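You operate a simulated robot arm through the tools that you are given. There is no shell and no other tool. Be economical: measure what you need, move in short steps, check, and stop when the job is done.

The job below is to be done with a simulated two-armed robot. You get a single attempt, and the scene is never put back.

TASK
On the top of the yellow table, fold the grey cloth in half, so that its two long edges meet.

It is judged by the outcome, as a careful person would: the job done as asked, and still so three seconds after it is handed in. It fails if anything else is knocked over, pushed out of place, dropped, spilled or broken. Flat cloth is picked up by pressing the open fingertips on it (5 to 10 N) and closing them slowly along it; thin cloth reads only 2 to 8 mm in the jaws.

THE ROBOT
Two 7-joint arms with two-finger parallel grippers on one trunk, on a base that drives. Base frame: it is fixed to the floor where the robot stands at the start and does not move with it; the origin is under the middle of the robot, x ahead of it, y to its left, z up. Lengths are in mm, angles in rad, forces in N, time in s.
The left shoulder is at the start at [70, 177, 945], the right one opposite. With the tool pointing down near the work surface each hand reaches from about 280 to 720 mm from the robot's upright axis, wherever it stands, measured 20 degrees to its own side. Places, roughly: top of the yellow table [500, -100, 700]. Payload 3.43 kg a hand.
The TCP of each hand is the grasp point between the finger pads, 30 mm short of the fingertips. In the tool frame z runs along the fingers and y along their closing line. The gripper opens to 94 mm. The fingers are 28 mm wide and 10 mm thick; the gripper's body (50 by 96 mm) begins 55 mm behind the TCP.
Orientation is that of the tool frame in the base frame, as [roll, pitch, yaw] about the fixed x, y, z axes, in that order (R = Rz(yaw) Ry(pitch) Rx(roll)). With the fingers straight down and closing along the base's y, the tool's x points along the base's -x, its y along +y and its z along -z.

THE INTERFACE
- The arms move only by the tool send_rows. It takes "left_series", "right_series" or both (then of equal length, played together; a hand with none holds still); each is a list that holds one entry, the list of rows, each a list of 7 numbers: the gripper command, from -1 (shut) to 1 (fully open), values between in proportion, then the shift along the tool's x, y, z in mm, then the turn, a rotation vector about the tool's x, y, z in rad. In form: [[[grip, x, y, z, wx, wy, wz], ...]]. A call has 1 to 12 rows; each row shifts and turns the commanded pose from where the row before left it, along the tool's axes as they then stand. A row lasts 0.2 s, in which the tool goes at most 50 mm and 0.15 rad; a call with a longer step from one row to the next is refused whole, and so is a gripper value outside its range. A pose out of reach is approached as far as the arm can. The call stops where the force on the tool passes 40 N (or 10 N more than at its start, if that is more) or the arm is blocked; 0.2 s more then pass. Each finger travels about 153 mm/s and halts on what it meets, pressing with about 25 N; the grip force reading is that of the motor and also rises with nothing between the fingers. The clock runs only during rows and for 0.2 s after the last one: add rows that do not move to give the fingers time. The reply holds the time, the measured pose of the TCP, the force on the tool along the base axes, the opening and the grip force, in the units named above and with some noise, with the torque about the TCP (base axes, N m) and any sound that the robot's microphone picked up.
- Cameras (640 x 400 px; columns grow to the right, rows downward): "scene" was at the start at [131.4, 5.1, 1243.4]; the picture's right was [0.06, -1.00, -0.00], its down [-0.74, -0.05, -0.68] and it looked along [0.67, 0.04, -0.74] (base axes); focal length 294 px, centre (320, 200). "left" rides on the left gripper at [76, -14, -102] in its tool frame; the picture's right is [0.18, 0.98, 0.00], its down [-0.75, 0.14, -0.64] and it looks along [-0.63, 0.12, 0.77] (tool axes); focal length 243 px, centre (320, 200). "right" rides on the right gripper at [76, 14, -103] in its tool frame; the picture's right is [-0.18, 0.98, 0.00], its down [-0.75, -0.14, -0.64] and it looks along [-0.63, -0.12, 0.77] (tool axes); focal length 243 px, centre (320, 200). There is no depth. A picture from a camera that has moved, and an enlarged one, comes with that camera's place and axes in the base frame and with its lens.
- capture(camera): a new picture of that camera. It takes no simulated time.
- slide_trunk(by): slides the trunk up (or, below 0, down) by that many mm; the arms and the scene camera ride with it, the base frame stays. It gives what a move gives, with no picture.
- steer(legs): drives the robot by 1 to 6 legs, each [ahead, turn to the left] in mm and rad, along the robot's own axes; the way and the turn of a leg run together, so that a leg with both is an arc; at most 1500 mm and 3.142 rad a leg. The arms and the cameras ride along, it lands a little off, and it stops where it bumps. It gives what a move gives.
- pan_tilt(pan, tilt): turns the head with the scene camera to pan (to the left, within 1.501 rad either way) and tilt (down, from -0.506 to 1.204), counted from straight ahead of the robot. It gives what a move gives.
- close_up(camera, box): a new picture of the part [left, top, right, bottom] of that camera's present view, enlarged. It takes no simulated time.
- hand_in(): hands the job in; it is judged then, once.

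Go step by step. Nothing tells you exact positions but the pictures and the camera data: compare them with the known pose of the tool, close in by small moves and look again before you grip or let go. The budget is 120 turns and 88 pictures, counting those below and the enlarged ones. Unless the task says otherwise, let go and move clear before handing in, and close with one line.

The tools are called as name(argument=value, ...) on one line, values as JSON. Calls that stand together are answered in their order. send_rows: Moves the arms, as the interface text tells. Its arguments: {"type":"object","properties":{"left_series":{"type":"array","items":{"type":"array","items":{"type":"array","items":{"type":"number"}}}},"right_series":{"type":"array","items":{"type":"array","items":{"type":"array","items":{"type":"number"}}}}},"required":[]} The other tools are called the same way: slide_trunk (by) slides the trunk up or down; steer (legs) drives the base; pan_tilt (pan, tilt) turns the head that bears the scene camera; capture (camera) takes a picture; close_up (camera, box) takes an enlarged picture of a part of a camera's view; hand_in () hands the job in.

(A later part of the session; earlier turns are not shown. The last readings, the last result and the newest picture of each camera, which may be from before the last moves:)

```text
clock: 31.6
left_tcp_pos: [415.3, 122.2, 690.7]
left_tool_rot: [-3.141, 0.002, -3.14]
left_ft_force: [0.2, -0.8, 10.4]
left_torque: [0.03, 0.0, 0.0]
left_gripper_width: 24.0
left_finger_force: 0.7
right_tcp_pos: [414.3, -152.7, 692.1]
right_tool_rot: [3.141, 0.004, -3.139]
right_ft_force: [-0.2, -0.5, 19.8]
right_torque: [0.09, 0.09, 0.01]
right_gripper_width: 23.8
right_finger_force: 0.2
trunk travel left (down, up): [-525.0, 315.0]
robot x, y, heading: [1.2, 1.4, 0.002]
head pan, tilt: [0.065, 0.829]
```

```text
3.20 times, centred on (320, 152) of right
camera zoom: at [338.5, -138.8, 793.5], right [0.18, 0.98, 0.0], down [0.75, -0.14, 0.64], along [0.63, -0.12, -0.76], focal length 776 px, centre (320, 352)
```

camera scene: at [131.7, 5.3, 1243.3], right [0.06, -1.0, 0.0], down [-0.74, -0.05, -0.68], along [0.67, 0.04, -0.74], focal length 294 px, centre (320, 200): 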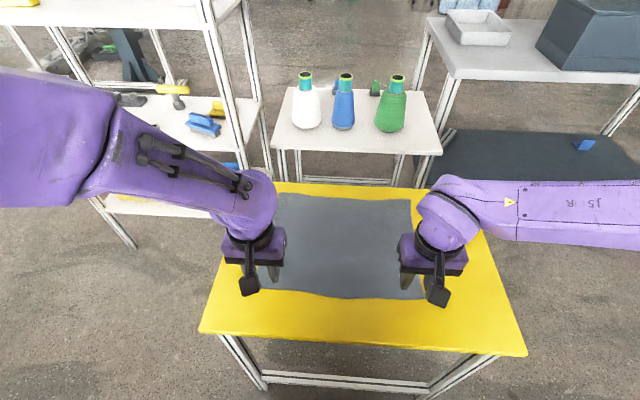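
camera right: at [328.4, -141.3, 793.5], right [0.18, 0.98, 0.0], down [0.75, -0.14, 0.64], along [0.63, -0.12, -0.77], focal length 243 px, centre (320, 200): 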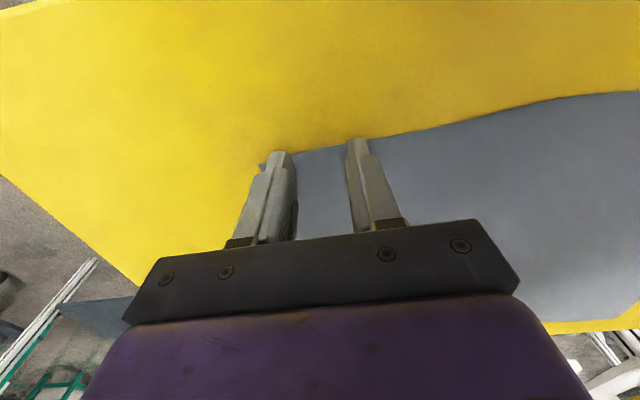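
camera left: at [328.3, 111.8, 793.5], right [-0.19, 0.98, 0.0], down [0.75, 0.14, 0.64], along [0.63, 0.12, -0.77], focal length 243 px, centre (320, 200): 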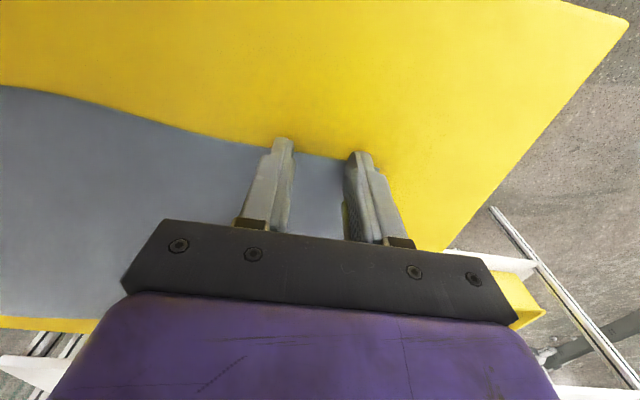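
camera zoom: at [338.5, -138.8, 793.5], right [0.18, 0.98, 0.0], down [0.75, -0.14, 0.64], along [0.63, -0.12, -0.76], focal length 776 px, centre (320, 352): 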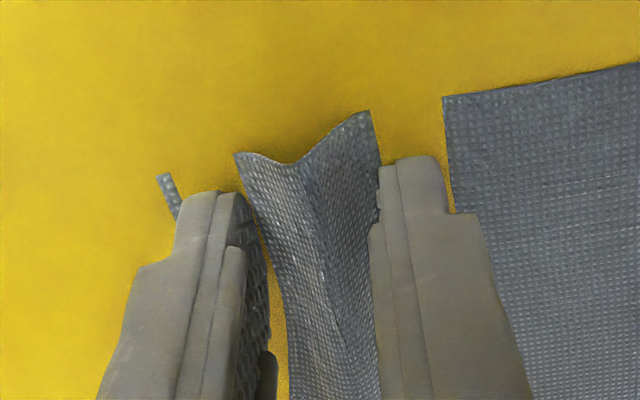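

The cloth is buckling up between the fingers. The strips under the fingertips look pressed into the table, so I'll ease the pressure a bit and finish closing.

send_rows(left_series=[[[-0.5, 0, 0, -0.2, 0, 0, 0], [-0.56, 0, 0, 0, 0, 0, 0], [-0.62, 0, 0, 0, 0, 0, 0], [-0.68, 0, 0, 0, 0, 0, 0], [-0.74, 0, 0, 0, 0, 0, 0], [-0.8, 0, 0, 0, 0, 0, 0], [-0.86, 0, 0, 0, 0, 0, 0], [-0.92, 0, 0, 0, 0, 0, 0], [-1, 0, 0, 0, 0, 0, 0], [-1, 0, 0, 0, 0, 0, 0], [-1, 0, 0, 0, 0, 0, 0]]], right_series=[[[-0.5, 0, 0, -0.5, 0, 0, 0], [-0.56, 0, 0, 0, 0, 0, 0], [-0.62, 0, 0, 0, 0, 0, 0], [-0.68, 0, 0, 0, 0, 0, 0], [-0.74, 0, 0, 0, 0, 0, 0], [-0.8, 0, 0, 0, 0, 0, 0], [-0.86, 0, 0, 0, 0, 0, 0], [-0.92, 0, 0, 0, 0, 0, 0], [-1, 0, 0, 0, 0, 0, 0], [-1, 0, 0, 0, 0, 0, 0], [-1, 0, 0, 0, 0, 0, 0]]])

close_up(camera="left", box=[220, 90, 420, 215])

close_up(camera="right", box=[220, 90, 420, 215])

```text
clock: 34.0
left_tcp_pos: [415.2, 123.6, 692.1]
left_tool_rot: [-3.141, 0.003, -3.141]
left_ft_force: [0.2, -1.2, 13.2]
left_torque: [-0.01, 0.01, 0.04]
left_gripper_width: 0.0
left_finger_force: 25.4
right_tcp_pos: [415.1, -153.5, 692.0]
right_tool_rot: [-3.141, 0.001, -3.14]
right_ft_force: [-1.1, 1.3, 6.1]
right_torque: [0.06, 0.0, 0.0]
right_gripper_width: 2.2
right_finger_force: 25.4
trunk travel left (down, up): [-525.0, 315.0]
robot x, y, heading: [1.8, -0.4, -0.001]
head pan, tilt: [0.065, 0.829]
```

```text
3.20 times, centred on (320, 152) of left
camera zoom: at [338.2, 108.0, 793.9], right [-0.19, 0.98, 0.0], down [0.75, 0.14, 0.64], along [0.63, 0.12, -0.77], focal length 776 px, centre (320, 352)
```

zoom: 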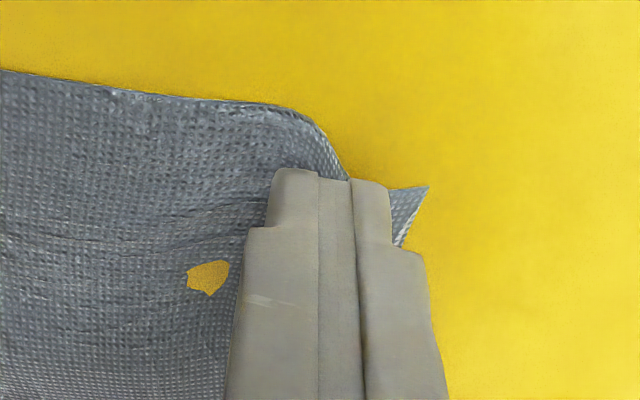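

```text
3.20 times, centred on (320, 152) of right
camera zoom: at [338.6, -139.5, 793.7], right [0.18, 0.98, 0.0], down [0.75, -0.14, 0.64], along [0.63, -0.12, -0.77], focal length 776 px, centre (320, 352)
```

zoom: 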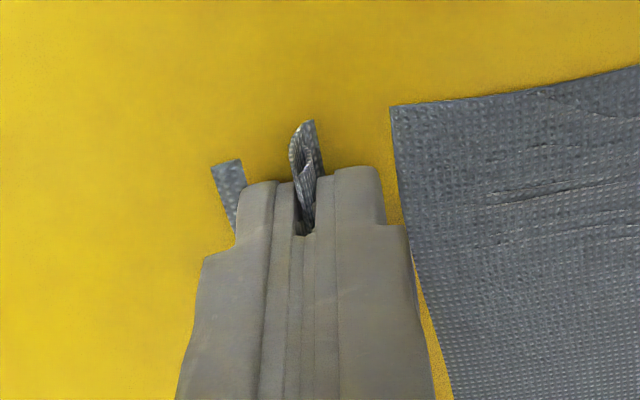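

The right hand now holds cloth at 2.2 mm, and the see-through strips come from cloth dipping into the table skin rather than tears. The left hand slipped, so I'll raise the right slightly and lift and reopen the left to retry.

send_rows(left_series=[[[-1, 0, 0, -5, 0, 0, 0], [-0.1, 0, 0, -5, 0, 0, 0], [-0.1, 0, 0, 0, 0, 0, 0], [-0.1, 0, 0, 0, 0, 0, 0]]], right_series=[[[-1, 0, 0, -2, 0, 0, 0], [-1, 0, 0, -3, 0, 0, 0], [-1, 0, 0, -5, 0, 0, 0], [-1, 0, 0, 0, 0, 0, 0]]])

close_up(camera="left", box=[190, 70, 450, 232])

close_up(camera="right", box=[190, 70, 450, 232])

```text
clock: 35.0
left_tcp_pos: [415.8, 123.0, 701.5]
left_tool_rot: [3.141, 0.001, -3.139]
left_ft_force: [-0.3, 0.2, 0.1]
left_torque: [0.03, -0.03, 0.0]
left_gripper_width: 42.3
left_finger_force: 0.0
right_tcp_pos: [416.1, -153.1, 699.4]
right_tool_rot: [3.14, 0.0, -3.139]
right_ft_force: [-0.2, 0.0, 0.3]
right_torque: [-0.01, -0.04, 0.0]
right_gripper_width: 2.2
right_finger_force: 25.2
trunk travel left (down, up): [-525.0, 315.0]
robot x, y, heading: [0.9, -0.2, -0.001]
head pan, tilt: [0.065, 0.829]
```

```text
2.46 times, centred on (320, 151) of left
camera zoom: at [339.9, 107.6, 803.7], right [-0.19, 0.98, 0.0], down [0.75, 0.14, 0.64], along [0.63, 0.12, -0.77], focal length 597 px, centre (320, 321)
```

zoom: 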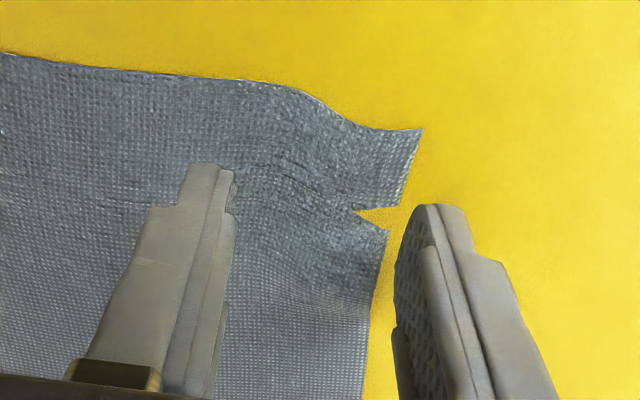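

```text
2.46 times, centred on (320, 151) of right
camera zoom: at [339.9, -139.2, 803.1], right [0.18, 0.98, 0.0], down [0.75, -0.14, 0.64], along [0.63, -0.12, -0.77], focal length 597 px, centre (320, 321)
```

zoom: 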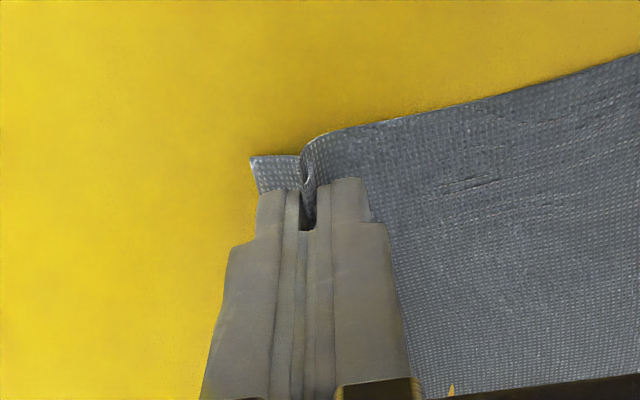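

The right grip is sound and lifts with the cloth. The left corner has moved to about (393,143), so I'll shift the left hand to (407,111) and press again, a bit more firmly.

send_rows(left_series=[[[-0.1, 7, -12, 0, 0, 0, 0], [-0.1, 0, 0, 5, 0, 0, 0], [-0.1, 0, 0, 4, 0, 0, 0], [-0.1, 0, 0, 1, 0, 0, 0], [-0.1, 0, 0, 0, 0, 0, 0]]])

close_up(camera="left", box=[190, 70, 450, 232])

```text
clock: 36.2
left_tcp_pos: [409.1, 110.8, 690.6]
left_tool_rot: [3.142, -0.002, 3.141]
left_ft_force: [1.1, 0.4, 3.8]
left_torque: [0.01, -0.04, -0.01]
left_gripper_width: 42.0
left_finger_force: 0.1
right_tcp_pos: [415.8, -152.9, 700.6]
right_tool_rot: [-3.14, 0.001, -3.141]
right_ft_force: [-0.4, 0.1, 0.2]
right_torque: [0.01, 0.03, 0.0]
right_gripper_width: 2.2
right_finger_force: 24.9
trunk travel left (down, up): [-525.0, 315.0]
robot x, y, heading: [0.6, 0.6, -0.002]
head pan, tilt: [0.065, 0.829]
```

```text
2.46 times, centred on (320, 151) of left
camera zoom: at [332.7, 95.5, 794.2], right [-0.19, 0.98, 0.0], down [0.75, 0.14, 0.64], along [0.63, 0.12, -0.77], focal length 597 px, centre (320, 321)
```

zoom: 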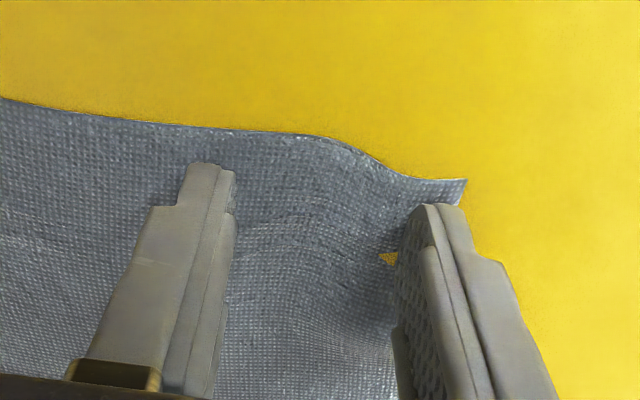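

send_rows(left_series=[[[-0.1, 5, 0, -2, 0, 0, 0], [-0.1, 0, 0, 2, 0, 0, 0], [-0.1, 0, 0, 0.5, 0, 0, 0], [-0.1, 0, 0, 0.5, 0, 0, 0], [-0.1, 0, 0, 0, 0, 0, 0]]])

```text
clock: 37.4
left_tcp_pos: [403.2, 111.1, 691.4]
left_tool_rot: [3.141, 0.001, -3.139]
left_ft_force: [0.2, 4.7, 22.5]
left_torque: [0.16, 0.1, -0.04]
left_gripper_width: 42.3
left_finger_force: 0.0
right_tcp_pos: [414.1, -154.5, 702.1]
right_tool_rot: [3.14, 0.002, -3.14]
right_ft_force: [0.6, 0.7, 0.7]
right_torque: [0.02, 0.01, -0.03]
right_gripper_width: 2.4
right_finger_force: 24.1
trunk travel left (down, up): [-525.0, 315.0]
robot x, y, heading: [-1.8, -0.3, 0.002]
head pan, tilt: [0.065, 0.829]
```

send_rows(left_series=[[[-0.15, 0, 0, 0, 0, 0, 0], [-0.2, 0, 0, 0, 0, 0, 0], [-0.25, 0, 0, 0, 0, 0, 0], [-0.3, 0, 0, 0, 0, 0, 0], [-0.35, 0, 0, 0, 0, 0, 0], [-0.4, 0, 0, -0.3, 0, 0, 0], [-0.45, 0, 0, 0, 0, 0, 0], [-0.5, 0, 0, 0, 0, 0, 0]]])

close_up(camera="left", box=[190, 70, 450, 232])

```text
clock: 39.2
left_tcp_pos: [402.7, 110.8, 690.5]
left_tool_rot: [3.141, 0.003, -3.14]
left_ft_force: [-0.2, -6.4, 28.1]
left_torque: [-0.25, 0.1, -0.03]
left_gripper_width: 24.4
left_finger_force: 0.5
right_tcp_pos: [415.1, -154.2, 700.7]
right_tool_rot: [3.14, 0.001, -3.14]
right_ft_force: [-0.4, 6.9, 1.0]
right_torque: [0.2, 0.0, 0.01]
right_gripper_width: 2.2
right_finger_force: 25.4
trunk travel left (down, up): [-525.0, 315.0]
robot x, y, heading: [2.3, -2.2, 0.003]
head pan, tilt: [0.065, 0.829]
```

```text
2.46 times, centred on (320, 151) of left
camera zoom: at [325.7, 95.5, 793.8], right [-0.19, 0.98, 0.0], down [0.75, 0.14, 0.64], along [0.63, 0.12, -0.77], focal length 597 px, centre (320, 321)
```

zoom: 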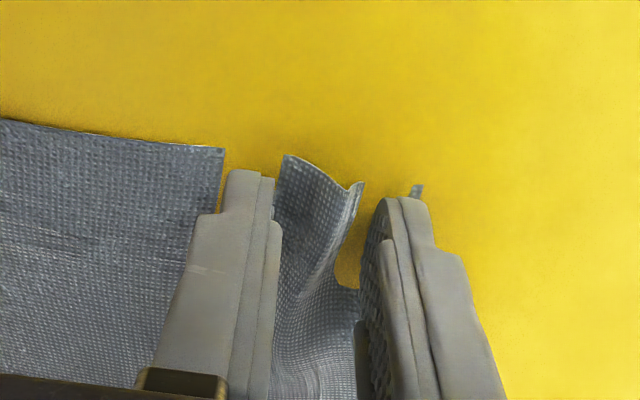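

The cloth is bunching between the left fingers the same way it did on the right. I'll ease slightly and finish closing.

send_rows(left_series=[[[-0.5, 0, 0, -0.4, 0, 0, 0], [-0.56, 0, 0, -0.2, 0, 0, 0], [-0.62, 0, 0, 0, 0, 0, 0], [-0.68, 0, 0, 0, 0, 0, 0], [-0.74, 0, 0, 0, 0, 0, 0], [-0.8, 0, 0, 0, 0, 0, 0], [-0.86, 0, 0, 0, 0, 0, 0], [-0.92, 0, 0, 0, 0, 0, 0], [-1, 0, 0, 0, 0, 0, 0], [-1, 0, 0, 0, 0, 0, 0], [-1, 0, 0, 0, 0, 0, 0]]])

close_up(camera="left", box=[190, 70, 450, 232])

```text
clock: 41.6
left_tcp_pos: [402.1, 109.0, 691.8]
left_tool_rot: [-3.139, 0.002, 3.141]
left_ft_force: [1.4, -33.1, 14.1]
left_torque: [-1.03, -0.08, -0.09]
left_gripper_width: 2.7
left_finger_force: 25.2
right_tcp_pos: [415.5, -153.0, 700.5]
right_tool_rot: [3.141, 0.002, -3.14]
right_ft_force: [-1.5, 32.8, -0.9]
right_torque: [1.03, 0.03, 0.09]
right_gripper_width: 2.1
right_finger_force: 25.2
trunk travel left (down, up): [-525.0, 315.0]
robot x, y, heading: [-0.8, -2.6, 0.001]
head pan, tilt: [0.065, 0.829]
```

```text
2.46 times, centred on (320, 151) of left
camera zoom: at [326.4, 94.7, 794.0], right [-0.18, 0.98, 0.0], down [0.75, 0.14, 0.64], along [0.63, 0.12, -0.77], focal length 597 px, centre (320, 321)
```

zoom: 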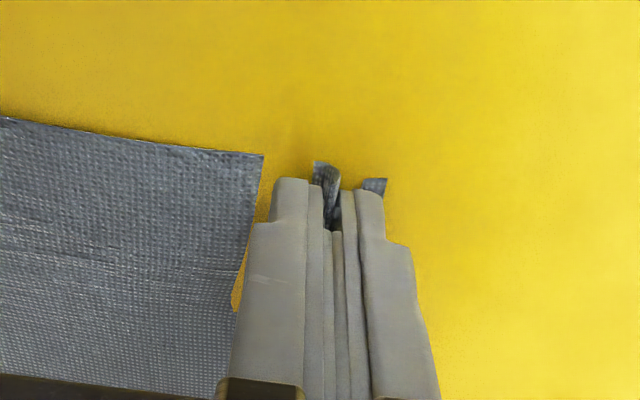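

Both hands hold cloth (2.7 and 2.1 mm), but the edge is stretched at 33 N. I'll bring the hands toward each other and lift the left to the same height.

send_rows(left_series=[[[-1, 0, -3, -2, 0, 0, 0], [-1, 0, -3, -3, 0, 0, 0], [-1, 0, 0, -4, 0, 0, 0], [-1, 0, 0, 0, 0, 0, 0]]], right_series=[[[-1, 0, 3, 0, 0, 0, 0], [-1, 0, 0, 0, 0, 0, 0], [-1, 0, 0, 0, 0, 0, 0], [-1, 0, 0, 0, 0, 0, 0]]])

close_up(camera="scene", box=[200, 170, 500, 358])

capture(camera="left")

```text
clock: 42.6
left_tcp_pos: [403.9, 105.5, 697.5]
left_tool_rot: [3.141, 0.001, -3.14]
left_ft_force: [0.3, -9.8, -0.6]
left_torque: [-0.32, -0.01, -0.03]
left_gripper_width: 2.4
left_finger_force: 24.7
right_tcp_pos: [416.4, -150.9, 700.4]
right_tool_rot: [3.142, 0.001, -3.14]
right_ft_force: [-1.0, 9.6, -0.1]
right_torque: [0.31, 0.03, 0.06]
right_gripper_width: 2.5
right_finger_force: 25.2
trunk travel left (down, up): [-525.0, 315.0]
robot x, y, heading: [-1.8, 1.1, 0.002]
head pan, tilt: [0.065, 0.829]
```

```text
2.13 times, centred on (350, 264) of scene
camera zoom: at [131.4, 5.0, 1243.4], right [0.06, -1.0, 0.0], down [-0.74, -0.05, -0.68], along [0.67, 0.04, -0.74], focal length 625 px, centre (256, 64)
```

zoom: 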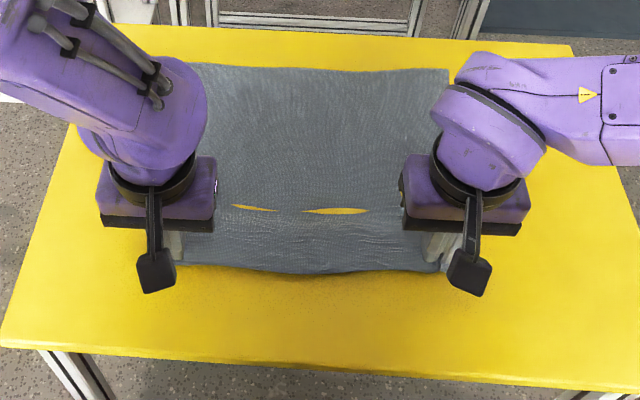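

```text
58 pictures are left
camera left: at [327.5, 90.2, 802.1], right [-0.19, 0.98, 0.0], down [0.75, 0.14, 0.64], along [0.63, 0.12, -0.77], focal length 243 px, centre (320, 200)
```

left: 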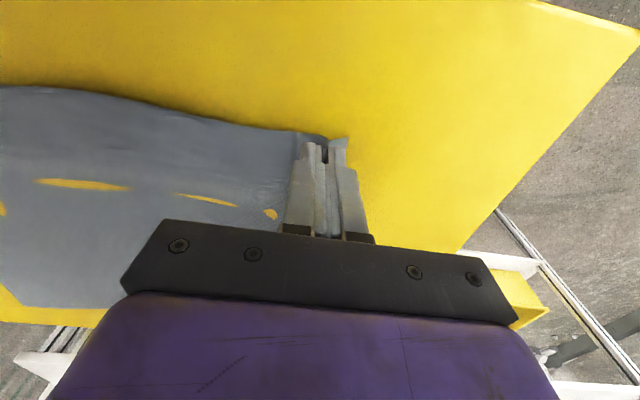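

Both hands hold cloth, but a pinch across the edge would turn the corners back when the edge is laid on the far side. A true edge grip, with the jaws closing along x across the near edge, will lay it cleaner. I'll release gently, lift and turn both wrists 90°.

send_rows(left_series=[[[-0.8, 0, 0, 0, 0, 0, 0], [-0.6, 0, 0, 0, 0, 0, 0], [-0.3, 0, 0, 0, 0, 0, 0], [-0.1, 0, 0, 0, 0, 0, 0], [-0.1, 0, 0, -15, 0, 0, 0], [-0.1, 0, 0, -25, 0, 0, 0], [-0.1, 0, 0, 0, 0, 0, 0]]], right_series=[[[-0.8, 0, 0, 0, 0, 0, 0], [-0.6, 0, 0, 0, 0, 0, 0], [-0.3, 0, 0, 0, 0, 0, 0], [-0.1, 0, 0, 0, 0, 0, 0], [-0.1, 0, 0, -15, 0, 0, 0], [-0.1, 0, 0, -25, 0, 0, 0], [-0.1, 0, 0, 0, 0, 0, 0]]])

send_rows(left_series=[[[-0.3, 0, 0, 0, 0, 0, 0.1428], [-0.3, 0, 0, 0, 0, 0, 0.1428], [-0.3, 0, 0, 0, 0, 0, 0.1428], [-0.3, 0, 0, 0, 0, 0, 0.1428], [-0.3, 0, 0, 0, 0, 0, 0.1428], [-0.3, 0, 0, 0, 0, 0, 0.1428], [-0.3, 0, 0, 0, 0, 0, 0.1428], [-0.3, 0, 0, 0, 0, 0, 0.1428], [-0.3, 0, 0, 0, 0, 0, 0.1428], [-0.3, 0, 0, 0, 0, 0, 0.1428], [-0.3, 0, 0, 0, 0, 0, 0.1428], [-0.3, 0, 0, 0, 0, 0, 0]]], right_series=[[[-0.3, 0, 0, 0, 0, 0, -0.1428], [-0.3, 0, 0, 0, 0, 0, -0.1428], [-0.3, 0, 0, 0, 0, 0, -0.1428], [-0.3, 0, 0, 0, 0, 0, -0.1428], [-0.3, 0, 0, 0, 0, 0, -0.1428], [-0.3, 0, 0, 0, 0, 0, -0.1428], [-0.3, 0, 0, 0, 0, 0, -0.1428], [-0.3, 0, 0, 0, 0, 0, -0.1428], [-0.3, 0, 0, 0, 0, 0, -0.1428], [-0.3, 0, 0, 0, 0, 0, -0.1428], [-0.3, 0, 0, 0, 0, 0, -0.1428], [-0.3, 0, 0, 0, 0, 0, 0]]])

capture(camera="scene")

capture(camera="left")

capture(camera="right")

```text
clock: 44.2
left_tcp_pos: [404.2, 104.3, 739.0]
left_tool_rot: [3.14, 0.0, -3.139]
left_ft_force: [-1.3, 0.0, -0.8]
left_torque: [-0.02, 0.03, -0.02]
left_gripper_width: 42.2
left_finger_force: 0.1
right_tcp_pos: [415.2, -151.4, 741.0]
right_tool_rot: [-3.14, -0.001, -3.139]
right_ft_force: [-0.3, -0.5, 0.0]
right_torque: [0.0, 0.03, -0.01]
right_gripper_width: 42.3
right_finger_force: 0.0
trunk travel left (down, up): [-525.0, 315.0]
robot x, y, heading: [1.9, -0.4, 0.001]
head pan, tilt: [0.065, 0.829]
```

```text
clock: 46.8
left_tcp_pos: [403.4, 104.5, 738.6]
left_tool_rot: [3.141, 0.0, 1.57]
left_ft_force: [0.7, 0.2, -0.5]
left_torque: [-0.01, 0.0, 0.01]
left_gripper_width: 32.9
left_finger_force: 0.0
right_tcp_pos: [415.7, -151.7, 741.2]
right_tool_rot: [-3.139, 0.002, -2.475]
right_ft_force: [0.1, 0.8, 0.4]
right_torque: [-0.01, -0.01, 0.01]
right_gripper_width: 32.9
right_finger_force: 0.1
right hand out of reach, approached as far as the arm can: row 5, 6, 7, 8, 9, 10, 11
trunk travel left (down, up): [-525.0, 315.0]
robot x, y, heading: [3.0, 1.1, -0.003]
head pan, tilt: [0.065, 0.829]
```

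```text
57 pictures are left
camera scene: at [131.3, 5.0, 1243.4], right [0.06, -1.0, 0.0], down [-0.74, -0.05, -0.68], along [0.67, 0.04, -0.74], focal length 294 px, centre (320, 200)
```

scene: 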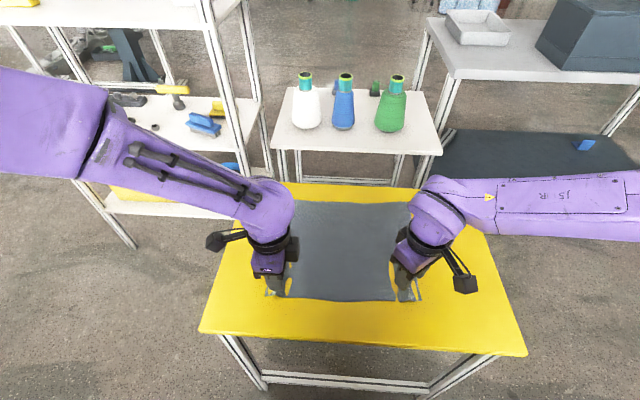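

```text
56 pictures are left
camera left: at [388.9, 180.5, 842.6], right [0.98, 0.18, 0.0], down [0.14, -0.75, 0.64], along [0.12, -0.63, -0.77], focal length 243 px, centre (320, 200)
```

left: 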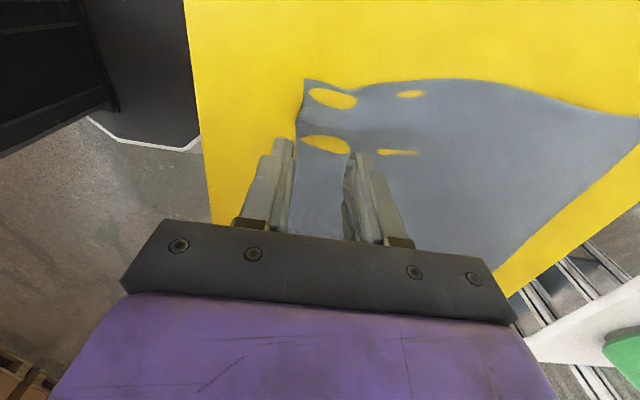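

```text
55 pictures are left
camera right: at [346.5, -186.5, 842.6], right [-0.46, 0.89, 0.0], down [0.68, 0.35, 0.64], along [0.57, 0.3, -0.77], focal length 243 px, centre (320, 200)
```

right: 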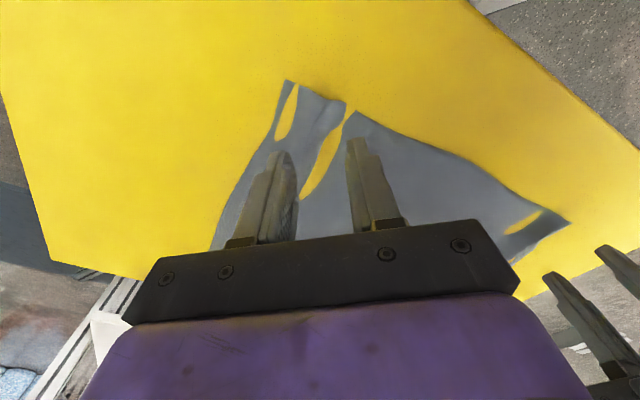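

The left turned fully, but the right wrist hit a limit that way. I'll turn the right the other direction, with its camera on the inner side.

send_rows(right_series=[[[-0.3, 0, 0, 0, 0, 0, 0.15], [-0.3, 0, 0, 0, 0, 0, 0.15], [-0.3, 0, 0, 0, 0, 0, 0.15], [-0.3, 0, 0, 0, 0, 0, 0.15], [-0.3, 0, 0, 0, 0, 0, 0.15], [-0.3, 0, 0, 0, 0, 0, 0.15], [-0.3, 0, 0, 0, 0, 0, 0.15], [-0.3, 0, 0, 0, 0, 0, 0.15], [-0.3, 0, 0, 0, 0, 0, 0.15], [-0.3, 0, 0, 0, 0, 0, 0.15], [-0.3, 0, 0, 0, 0, 0, 0.15], [-0.3, 0, 0, 0, 0, 0, 0]]])

```text
clock: 49.4
left_tcp_pos: [403.5, 105.1, 739.5]
left_tool_rot: [-3.141, 0.0, 1.572]
left_ft_force: [0.4, 0.5, -0.2]
left_torque: [0.01, 0.02, 0.0]
left_gripper_width: 32.8
left_finger_force: 0.1
right_tcp_pos: [415.4, -150.0, 740.1]
right_tool_rot: [3.14, 0.001, 2.158]
right_ft_force: [0.0, -0.4, -0.7]
right_torque: [0.01, -0.02, 0.03]
right_gripper_width: 32.9
right_finger_force: 0.0
trunk travel left (down, up): [-525.0, 315.0]
robot x, y, heading: [1.0, -1.2, 0.0]
head pan, tilt: [0.065, 0.829]
```

send_rows(right_series=[[[-0.3, 0, 0, 0, 0, 0, 0.147], [-0.3, 0, 0, 0, 0, 0, 0.147], [-0.3, 0, 0, 0, 0, 0, 0.147], [-0.3, 0, 0, 0, 0, 0, 0.147], [-0.3, 0, 0, 0, 0, 0, 0]]])

capture(camera="right")

close_up(camera="scene", box=[200, 170, 500, 358])

```text
clock: 50.6
left_tcp_pos: [403.8, 104.8, 740.0]
left_tool_rot: [-3.141, 0.0, 1.573]
left_ft_force: [0.3, 0.2, -0.2]
left_torque: [0.02, -0.02, -0.03]
left_gripper_width: 33.0
left_finger_force: 0.0
right_tcp_pos: [415.7, -151.2, 741.0]
right_tool_rot: [3.141, -0.001, 1.57]
right_ft_force: [0.4, -1.3, -0.8]
right_torque: [-0.01, 0.04, -0.01]
right_gripper_width: 32.7
right_finger_force: 0.1
trunk travel left (down, up): [-525.0, 315.0]
robot x, y, heading: [-0.7, -0.3, 0.004]
head pan, tilt: [0.065, 0.829]
```

```text
54 pictures are left
camera right: at [430.4, -74.0, 842.4], right [0.98, -0.19, 0.0], down [-0.14, -0.75, 0.64], along [-0.12, -0.63, -0.77], focal length 243 px, centre (320, 200)
```

right: 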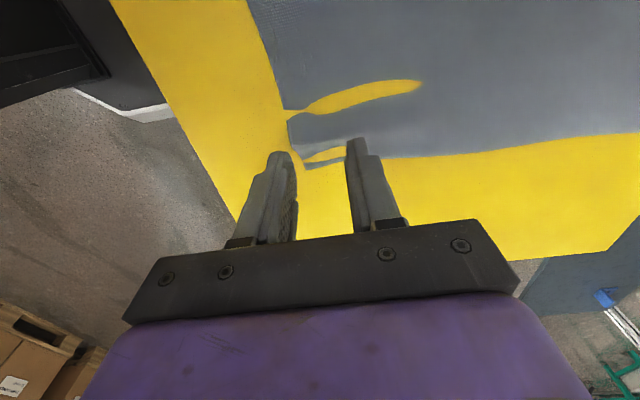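

```text
2.13 times, centred on (350, 264) of scene
camera zoom: at [131.4, 5.1, 1243.4], right [0.06, -1.0, 0.0], down [-0.74, -0.05, -0.68], along [0.67, 0.04, -0.74], focal length 625 px, centre (256, 64)
```

zoom: 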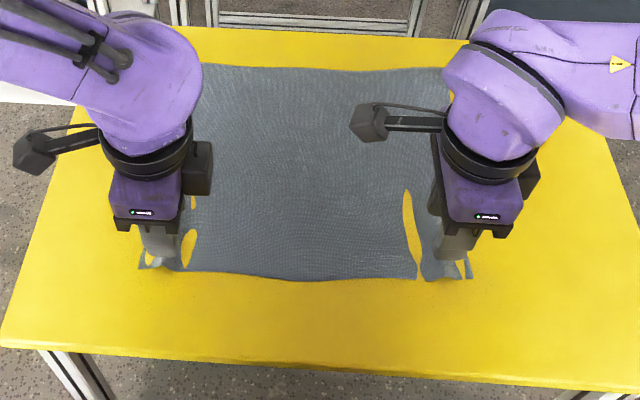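

Both hands now close along x. The near edge sits at x≈387 (left) and x≈393 (right), with corners at about y=136 and y=-184. I'll move just above the edge so each jaw straddles it with the cloth mostly under the forward finger.

send_rows(left_series=[[[-0.5, 13, -7.7, 15, 0, 0, 0], [-0.5, 0, 0, 18, 0, 0, 0], [-0.5, 0, 0, 10, 0, 0, 0], [-0.5, 0, 0, 0, 0, 0, 0]]], right_series=[[[-0.5, -15, -13.5, 15, 0, 0, 0], [-0.5, 0, 0, 18, 0, 0, 0], [-0.5, 0, 0, 10, 0, 0, 0], [-0.5, 0, 0, 0, 0, 0, 0]]])

close_up(camera="left", box=[190, 70, 450, 232])

close_up(camera="right", box=[190, 70, 450, 232])

```text
clock: 51.6
left_tcp_pos: [395.0, 116.8, 697.2]
left_tool_rot: [-3.14, 0.0, 1.573]
left_ft_force: [0.2, 0.1, -0.6]
left_torque: [-0.01, 0.06, 0.02]
left_gripper_width: 23.4
left_finger_force: 0.0
right_tcp_pos: [403.2, -166.7, 697.8]
right_tool_rot: [3.14, -0.001, 1.57]
right_ft_force: [0.6, 0.2, -0.1]
right_torque: [0.01, -0.04, 0.01]
right_gripper_width: 23.3
right_finger_force: 0.2
trunk travel left (down, up): [-525.0, 315.0]
robot x, y, heading: [-1.2, 3.5, 0.005]
head pan, tilt: [0.065, 0.829]
```

```text
2.46 times, centred on (320, 151) of left
camera zoom: at [381.4, 192.9, 799.2], right [0.98, 0.19, 0.0], down [0.14, -0.75, 0.64], along [0.12, -0.63, -0.77], focal length 597 px, centre (320, 321)
```

zoom: 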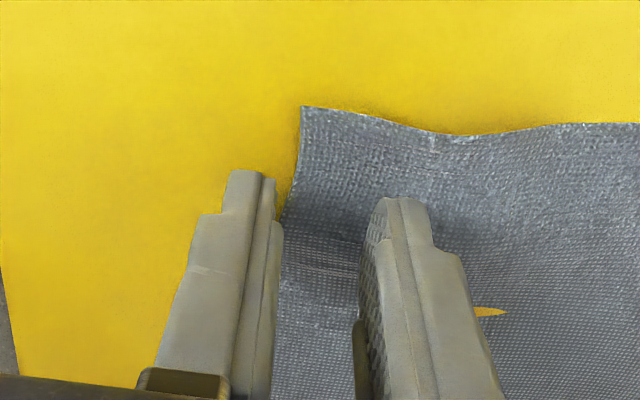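

```text
2.46 times, centred on (320, 151) of right
camera zoom: at [416.5, -89.7, 800.9], right [0.98, -0.18, 0.0], down [-0.14, -0.75, 0.64], along [-0.12, -0.63, -0.77], focal length 597 px, centre (320, 321)
```

zoom: 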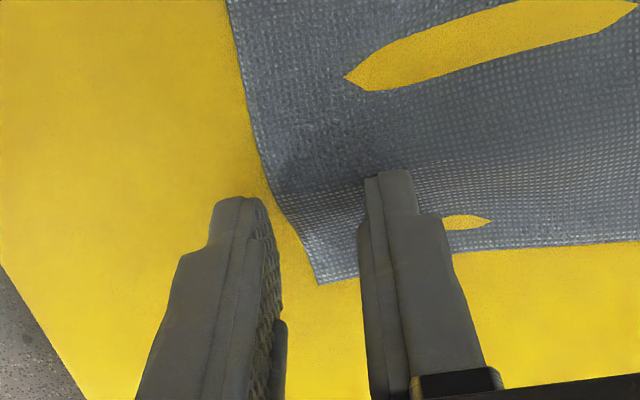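

Placement looks right on both sides, with the edge just inside each rear finger. Now I'll press down gently.

send_rows(left_series=[[[-0.5, 0, 0, 4, 0, 0, 0], [-0.5, 0, 0, 1, 0, 0, 0], [-0.5, 0, 0, 1, 0, 0, 0], [-0.5, 0, 0, 0, 0, 0, 0]]], right_series=[[[-0.5, 0, 0, 4, 0, 0, 0], [-0.5, 0, 0, 1, 0, 0, 0], [-0.5, 0, 0, 1, 0, 0, 0], [-0.5, 0, 0, 0, 0, 0, 0]]])

```text
clock: 52.6
left_tcp_pos: [396.0, 119.1, 691.0]
left_tool_rot: [3.14, 0.0, 1.573]
left_ft_force: [0.9, -1.3, 6.4]
left_torque: [-0.03, -0.04, -0.01]
left_gripper_width: 23.6
left_finger_force: 0.3
right_tcp_pos: [403.7, -166.7, 691.6]
right_tool_rot: [3.14, 0.0, 1.571]
right_ft_force: [-0.2, 0.5, 0.5]
right_torque: [-0.02, 0.04, 0.01]
right_gripper_width: 23.8
right_finger_force: 0.0
trunk travel left (down, up): [-525.0, 315.0]
robot x, y, heading: [-2.6, 0.1, -0.001]
head pan, tilt: [0.065, 0.829]
```

send_rows(left_series=[[[-0.5, 0, 0, 0.3, 0, 0, 0], [-0.5, 0, 0, 0.3, 0, 0, 0], [-0.5, 0, 0, 0, 0, 0, 0]]], right_series=[[[-0.5, 0, 0, 1, 0, 0, 0], [-0.5, 0, 0, 0.7, 0, 0, 0], [-0.5, 0, 0, 0, 0, 0, 0]]])

```text
clock: 53.4
left_tcp_pos: [394.3, 117.3, 690.8]
left_tool_rot: [3.139, 0.001, 1.575]
left_ft_force: [3.6, 1.3, 17.8]
left_torque: [0.04, -0.07, 0.0]
left_gripper_width: 23.5
left_finger_force: 0.1
right_tcp_pos: [402.7, -166.3, 691.3]
right_tool_rot: [3.137, 0.0, 1.572]
right_ft_force: [1.9, -1.4, 15.4]
right_torque: [-0.1, -0.26, -0.02]
right_gripper_width: 24.2
right_finger_force: 1.0
trunk travel left (down, up): [-525.0, 315.0]
robot x, y, heading: [-3.7, -0.9, -0.001]
head pan, tilt: [0.065, 0.829]
```

Pressure is 15–18 N on both. I'll close slowly.

send_rows(left_series=[[[-0.54, 0, 0, 0, 0, 0, 0], [-0.58, 0, 0, 0, 0, 0, 0], [-0.62, 0, 0, 0, 0, 0, 0], [-0.66, 0, 0, 0, 0, 0, 0], [-0.7, 0, 0, 0, 0, 0, 0], [-0.74, 0, 0, 0, 0, 0, 0], [-0.78, 0, 0, 0, 0, 0, 0], [-0.84, 0, 0, 0, 0, 0, 0], [-0.9, 0, 0, 0, 0, 0, 0], [-1, 0, 0, 0, 0, 0, 0], [-1, 0, 0, 0, 0, 0, 0], [-1, 0, 0, 0, 0, 0, 0]]], right_series=[[[-0.54, 0, 0, 0, 0, 0, 0], [-0.58, 0, 0, 0, 0, 0, 0], [-0.62, 0, 0, 0, 0, 0, 0], [-0.66, 0, 0, 0, 0, 0, 0], [-0.7, 0, 0, 0, 0, 0, 0], [-0.74, 0, 0, 0, 0, 0, 0], [-0.78, 0, 0, 0, 0, 0, 0], [-0.84, 0, 0, 0, 0, 0, 0], [-0.9, 0, 0, 0, 0, 0, 0], [-1, 0, 0, 0, 0, 0, 0], [-1, 0, 0, 0, 0, 0, 0], [-1, 0, 0, 0, 0, 0, 0]]])

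close_up(camera="left", box=[190, 70, 450, 232])

close_up(camera="right", box=[190, 70, 450, 232])

```text
clock: 56.0
left_tcp_pos: [393.3, 117.9, 690.8]
left_tool_rot: [3.138, -0.001, 1.575]
left_ft_force: [1.8, 0.9, 20.0]
left_torque: [0.05, -0.06, 0.01]
left_gripper_width: 0.0
left_finger_force: 25.0
right_tcp_pos: [401.6, -165.2, 691.2]
right_tool_rot: [3.134, 0.001, 1.571]
right_ft_force: [1.2, -1.3, 24.2]
right_torque: [0.02, -0.08, 0.02]
right_gripper_width: 0.2
right_finger_force: 25.6
trunk travel left (down, up): [-525.0, 315.0]
robot x, y, heading: [1.0, 1.4, -0.003]
head pan, tilt: [0.065, 0.829]
```

```text
2.46 times, centred on (320, 151) of left
camera zoom: at [378.5, 193.5, 794.0], right [0.98, 0.19, 0.0], down [0.14, -0.75, 0.64], along [0.12, -0.63, -0.77], focal length 597 px, centre (320, 321)
```

zoom: 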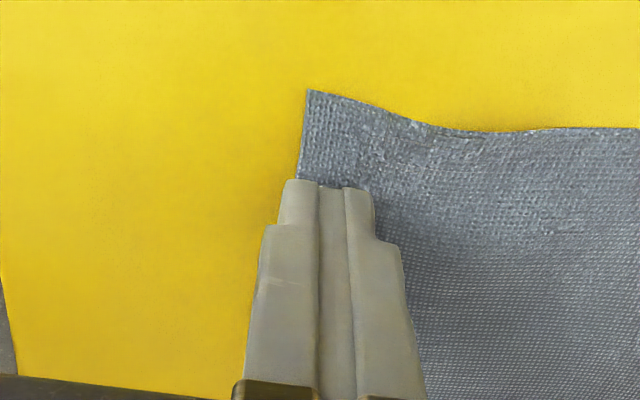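

```text
2.46 times, centred on (320, 151) of right
camera zoom: at [414.6, -89.1, 793.8], right [0.98, -0.18, 0.01], down [-0.15, -0.75, 0.64], along [-0.11, -0.63, -0.77], focal length 597 px, centre (320, 321)
```

zoom: 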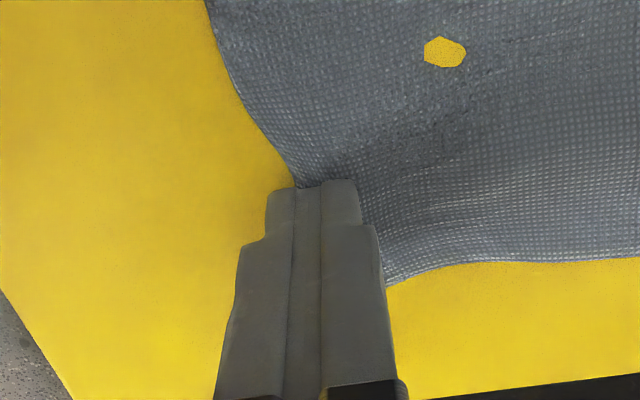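

Closing across the edge slips over it. A better plan is to fold the far edge toward me using the pinch that worked (jaws along y), then tilt the fingers forward so the edge lays naturally on the near edge. I'll lift, turn the wrists back, and look over the cloth.

send_rows(left_series=[[[-1, 0, 0, -20, 0, 0, 0], [-0.8, 0, 0, -30, 0, 0, -0.14], [-0.8, 0, 0, -30, 0, 0, -0.143], [-0.8, 0, 0, 0, 0, 0, -0.143], [-0.8, 0, 0, 0, 0, 0, -0.143], [-0.8, 0, 0, 0, 0, 0, -0.143], [-0.8, 0, 0, 0, 0, 0, -0.143], [-0.8, 0, 0, 0, 0, 0, -0.143], [-0.8, 0, 0, 0, 0, 0, -0.143], [-0.8, 0, 0, 0, 0, 0, -0.143], [-0.8, 0, 0, 0, 0, 0, -0.143], [-0.8, 0, 0, 0, 0, 0, -0.143]]], right_series=[[[-1, 0, 0, -20, 0, 0, 0], [-0.8, 0, 0, -30, 0, 0, -0.14], [-0.8, 0, 0, -30, 0, 0, -0.143], [-0.8, 0, 0, 0, 0, 0, -0.143], [-0.8, 0, 0, 0, 0, 0, -0.143], [-0.8, 0, 0, 0, 0, 0, -0.143], [-0.8, 0, 0, 0, 0, 0, -0.143], [-0.8, 0, 0, 0, 0, 0, -0.143], [-0.8, 0, 0, 0, 0, 0, -0.143], [-0.8, 0, 0, 0, 0, 0, -0.143], [-0.8, 0, 0, 0, 0, 0, -0.143], [-0.8, 0, 0, 0, 0, 0, -0.143]]])

send_rows(left_series=[[[-0.8, 0, 45, -10, 0, 0, 0], [-0.8, 0, 45, -10, 0, 0, 0], [-0.8, 0, 40, 0, 0, 0, 0], [-0.8, 0, 0, 0, 0, 0, 0]]], right_series=[[[-0.8, 0, -45, -10, 0, 0, 0], [-0.8, 0, -45, -10, 0, 0, 0], [-0.8, 0, -40, 0, 0, 0, 0], [-0.8, 0, 0, 0, 0, 0, 0]]])

close_up(camera="scene", box=[200, 170, 500, 358])

```text
clock: 58.6
left_tcp_pos: [396.2, 119.0, 771.4]
left_tool_rot: [-3.141, 0.002, -3.138]
left_ft_force: [-1.1, -1.3, -0.4]
left_torque: [0.02, 0.01, -0.01]
left_gripper_width: 9.6
left_finger_force: 0.1
right_tcp_pos: [403.1, -165.3, 769.4]
right_tool_rot: [3.141, 0.002, -3.138]
right_ft_force: [0.5, 0.8, 0.1]
right_torque: [0.0, 0.03, 0.0]
right_gripper_width: 9.2
right_finger_force: 0.2
trunk travel left (down, up): [-525.0, 315.0]
robot x, y, heading: [1.6, 2.3, -0.003]
head pan, tilt: [0.065, 0.829]
```

```text
clock: 59.6
left_tcp_pos: [395.9, 248.4, 791.1]
left_tool_rot: [3.142, 0.0, -3.141]
left_ft_force: [0.0, -1.0, -0.2]
left_torque: [-0.02, 0.01, -0.02]
left_gripper_width: 9.4
left_finger_force: 0.1
right_tcp_pos: [402.5, -294.8, 788.7]
right_tool_rot: [3.141, 0.002, 3.141]
right_ft_force: [-0.6, 0.1, 0.0]
right_torque: [-0.02, -0.02, 0.0]
right_gripper_width: 9.3
right_finger_force: 0.1
trunk travel left (down, up): [-525.0, 315.0]
robot x, y, heading: [-3.3, -0.9, 0.001]
head pan, tilt: [0.065, 0.829]
```

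```text
2.13 times, centred on (350, 264) of scene
camera zoom: at [131.7, 5.2, 1243.3], right [0.06, -1.0, 0.0], down [-0.74, -0.05, -0.68], along [0.67, 0.04, -0.74], focal length 625 px, centre (256, 64)
```

zoom: 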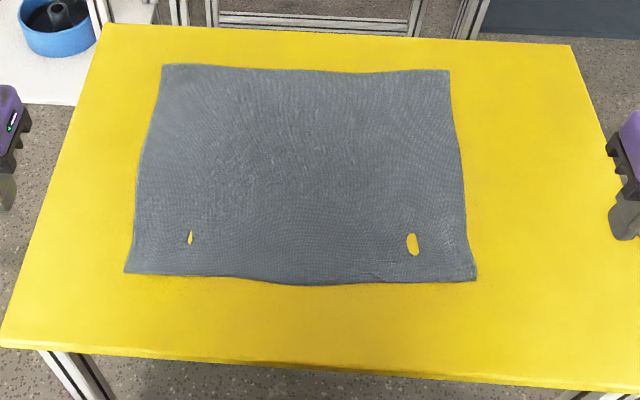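

The cloth has recovered well. Corners are now FL (656,156), FR (671,-201), NL (385,149) and NR (398,-189). I'll move the hands above the far corners.

send_rows(left_series=[[[-0.1, -36, -18, 10, 0, 0, 0], [-0.1, -36, -18, 10, 0, 0, 0], [-0.1, -36, -18, 10, 0, 0, 0], [-0.1, -36, -18, 10, 0, 0, 0], [-0.1, -36, -18, 10, 0, 0, 0], [-0.1, -36, -18, 10, 0, 0, 0], [-0.1, -36, -18, 10, 0, 0, 0], [-0.1, 0, 0, 0, 0, 0, 0]]], right_series=[[[-0.1, -36.9, 18.3, 10, 0, 0, 0], [-0.1, -36.9, 18.3, 10, 0, 0, 0], [-0.1, -36.9, 18.3, 10, 0, 0, 0], [-0.1, -36.9, 18.3, 10, 0, 0, 0], [-0.1, -36.9, 18.3, 10, 0, 0, 0], [-0.1, -36.9, 18.3, 10, 0, 0, 0], [-0.1, -36.9, 18.3, 10, 0, 0, 0], [-0.1, 0, 0, 0, 0, 0, 0]]])

close_up(camera="left", box=[160, 50, 480, 250])

close_up(camera="right", box=[160, 50, 480, 250])

```text
clock: 61.4
left_tcp_pos: [648.6, 121.3, 722.3]
left_tool_rot: [-3.141, 0.001, -3.14]
left_ft_force: [-0.2, 0.9, -0.5]
left_torque: [-0.01, -0.01, 0.0]
left_gripper_width: 42.0
left_finger_force: 0.1
right_tcp_pos: [624.0, -184.8, 730.4]
right_tool_rot: [3.141, 0.001, 3.14]
right_ft_force: [0.0, -0.3, -0.3]
right_torque: [0.0, 0.01, -0.01]
right_gripper_width: 42.2
right_finger_force: 0.1
right hand out of reach, approached as far as the arm can: row 7
trunk travel left (down, up): [-525.0, 315.0]
robot x, y, heading: [-1.4, 1.8, 0.001]
head pan, tilt: [0.065, 0.829]
```

```text
2.00 times, centred on (320, 150) of left
camera zoom: at [571.4, 106.4, 824.5], right [-0.18, 0.98, 0.0], down [0.75, 0.14, 0.64], along [0.63, 0.12, -0.77], focal length 485 px, centre (320, 300)
```

zoom: 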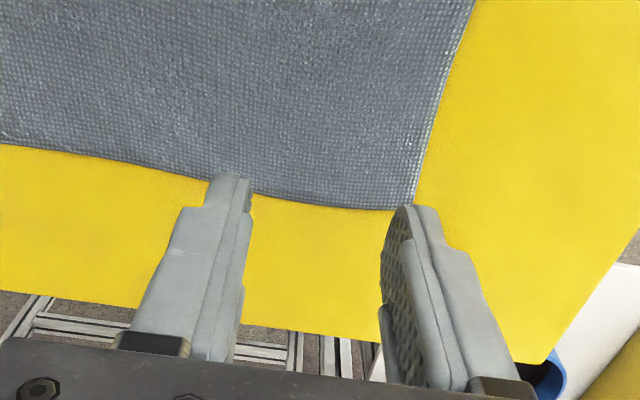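

```text
2.00 times, centred on (320, 150) of right
camera zoom: at [547.8, -171.2, 833.4], right [0.19, 0.98, 0.0], down [0.75, -0.14, 0.64], along [0.63, -0.12, -0.77], focal length 485 px, centre (320, 300)
```

zoom: 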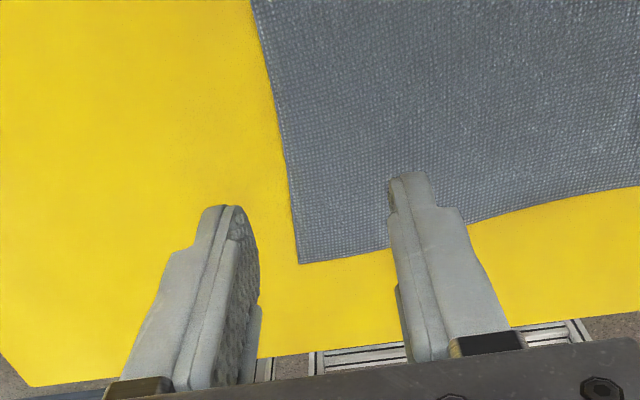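

The corners agree, but the right hand is at its reach limit. I'll drive the robot forward a little (50 mm), with both hands raised well clear.

steer(legs=[[50, 0]])

```text
clock: 62.3
left_tcp_pos: [698.4, 120.5, 722.5]
left_tool_rot: [-3.141, 0.0, -3.141]
left_ft_force: [0.3, 0.1, 0.5]
left_torque: [0.0, -0.02, -0.04]
left_gripper_width: 42.2
left_finger_force: 0.1
right_tcp_pos: [675.5, -186.6, 732.2]
right_tool_rot: [3.141, 0.004, 3.14]
right_ft_force: [0.9, -0.3, -0.2]
right_torque: [0.0, 0.02, 0.02]
right_gripper_width: 42.3
right_finger_force: 0.1
trunk travel left (down, up): [-525.0, 315.0]
robot x, y, heading: [50.0, 0.8, -0.004]
head pan, tilt: [0.065, 0.829]
```

send_rows(left_series=[[[-0.1, 25, 3, 0, 0, 0, 0], [-0.1, 24, 2, 8, 0, 0, 0], [-0.1, 0, 0, 10, 0, 0, 0], [-0.1, 0, 0, 9, 0, 0, 0], [-0.1, 0, 0, 0, 0, 0, 0]]], right_series=[[[-0.1, 15.5, 15, 8, 0, 0, 0], [-0.1, 0, 0, 10, 0, 0, 0], [-0.1, 0, 0, 10, 0, 0, 0], [-0.1, 0, 0, 8, 0, 0, 0], [-0.1, 0, 0, 0, 0, 0, 0]]])

close_up(camera="left", box=[160, 50, 480, 250])

close_up(camera="right", box=[160, 50, 480, 250])

```text
clock: 63.5
left_tcp_pos: [651.4, 124.7, 693.3]
left_tool_rot: [-3.141, -0.001, 3.14]
left_ft_force: [-0.6, 0.0, 0.2]
left_torque: [-0.01, 0.01, 0.02]
left_gripper_width: 42.3
left_finger_force: 0.1
right_tcp_pos: [660.5, -169.5, 696.2]
right_tool_rot: [-3.14, 0.0, 3.14]
right_ft_force: [0.8, -0.4, -0.2]
right_torque: [-0.01, 0.0, -0.02]
right_gripper_width: 42.4
right_finger_force: 0.1
trunk travel left (down, up): [-525.0, 315.0]
robot x, y, heading: [51.4, 0.5, -0.004]
head pan, tilt: [0.065, 0.829]
```

```text
2.00 times, centred on (320, 150) of left
camera zoom: at [574.5, 110.8, 796.4], right [-0.18, 0.98, 0.0], down [0.75, 0.14, 0.64], along [0.63, 0.12, -0.77], focal length 485 px, centre (320, 300)
```

zoom: 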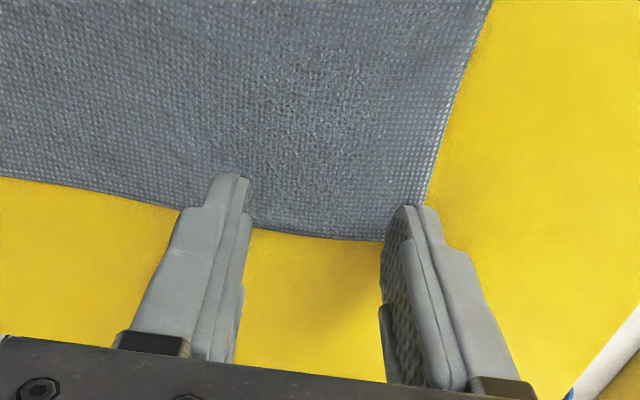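

```text
2.00 times, centred on (320, 150) of right
camera zoom: at [583.9, -156.1, 797.4], right [0.19, 0.98, 0.0], down [0.75, -0.14, 0.64], along [0.63, -0.12, -0.77], focal length 485 px, centre (320, 300)
```

zoom: 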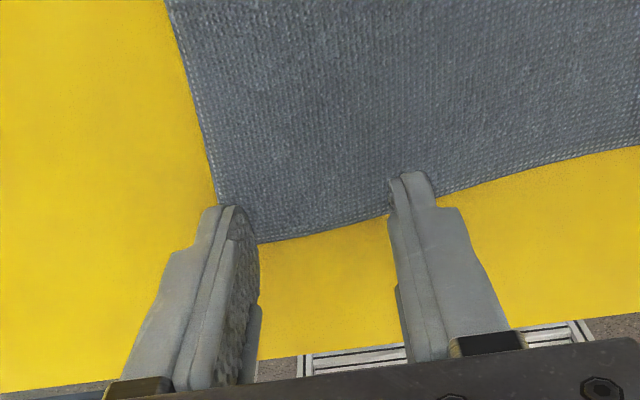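

Both hands straddle the far corners with the pads reaching the far edge. After a small inward correction I'll press.

send_rows(left_series=[[[-0.1, 3, -6, 0, 0, 0, 0], [-0.1, 0, 0, 1, 0, 0, 0], [-0.1, 0, 0, 1, 0, 0, 0], [-0.1, 0, 0, 0, 0, 0, 0]]], right_series=[[[-0.1, 3, 3, 1, 0, 0, 0], [-0.1, 0, 0, 1.5, 0, 0, 0], [-0.1, 0, 0, 1.5, 0, 0, 0], [-0.1, 0, 0, 0, 0, 0, 0]]])

```text
clock: 64.5
left_tcp_pos: [648.0, 120.2, 691.5]
left_tool_rot: [3.14, 0.001, -3.141]
left_ft_force: [0.1, -0.2, 0.2]
left_torque: [-0.02, 0.02, 0.02]
left_gripper_width: 42.4
left_finger_force: 0.0
right_tcp_pos: [656.6, -169.0, 691.9]
right_tool_rot: [3.14, 0.003, 3.14]
right_ft_force: [0.0, 0.5, 0.0]
right_torque: [-0.01, -0.02, -0.01]
right_gripper_width: 42.3
right_finger_force: 0.1
trunk travel left (down, up): [-525.0, 315.0]
robot x, y, heading: [52.7, -0.3, -0.004]
head pan, tilt: [0.065, 0.829]
```

send_rows(left_series=[[[-0.1, 0, 0, 0.8, 0, 0, 0], [-0.1, 0, 0, 0.7, 0, 0, 0], [-0.1, 0, 0, 0.5, 0, 0, 0], [-0.1, 0, 0, 0, 0, 0, 0]]], right_series=[[[-0.1, 0, 0, 0.8, 0, 0, 0], [-0.1, 0, 0, 0.7, 0, 0, 0], [-0.1, 0, 0, 0.5, 0, 0, 0], [-0.1, 0, 0, 0, 0, 0, 0]]])

```text
clock: 65.5
left_tcp_pos: [646.5, 120.3, 691.2]
left_tool_rot: [3.141, 0.002, -3.141]
left_ft_force: [-0.1, -0.1, 0.2]
left_torque: [-0.01, 0.04, -0.01]
left_gripper_width: 42.5
left_finger_force: 0.1
right_tcp_pos: [657.2, -167.7, 690.4]
right_tool_rot: [3.141, 0.005, 3.138]
right_ft_force: [1.7, -2.8, 15.5]
right_torque: [-0.05, 0.11, 0.01]
right_gripper_width: 42.2
right_finger_force: 0.0
trunk travel left (down, up): [-525.0, 315.0]
robot x, y, heading: [53.4, -2.9, 0.001]
head pan, tilt: [0.065, 0.829]
```

send_rows(left_series=[[[-0.1, 0, 0, 0.7, 0, 0, 0], [-0.1, 0, 0, 0.5, 0, 0, 0], [-0.1, 0, 0, 0, 0, 0, 0]]])

```text
clock: 66.3
left_tcp_pos: [645.9, 120.4, 692.1]
left_tool_rot: [-3.141, 0.004, 3.141]
left_ft_force: [1.2, -1.0, 5.1]
left_torque: [-0.01, 0.0, 0.02]
left_gripper_width: 42.3
left_finger_force: 0.1
right_tcp_pos: [656.7, -168.2, 690.0]
right_tool_rot: [3.141, 0.004, 3.141]
right_ft_force: [2.2, -2.2, 17.1]
right_torque: [0.02, 0.05, 0.03]
right_gripper_width: 42.4
right_finger_force: 0.1
trunk travel left (down, up): [-525.0, 315.0]
robot x, y, heading: [51.5, 3.5, 0.003]
head pan, tilt: [0.065, 0.829]
```

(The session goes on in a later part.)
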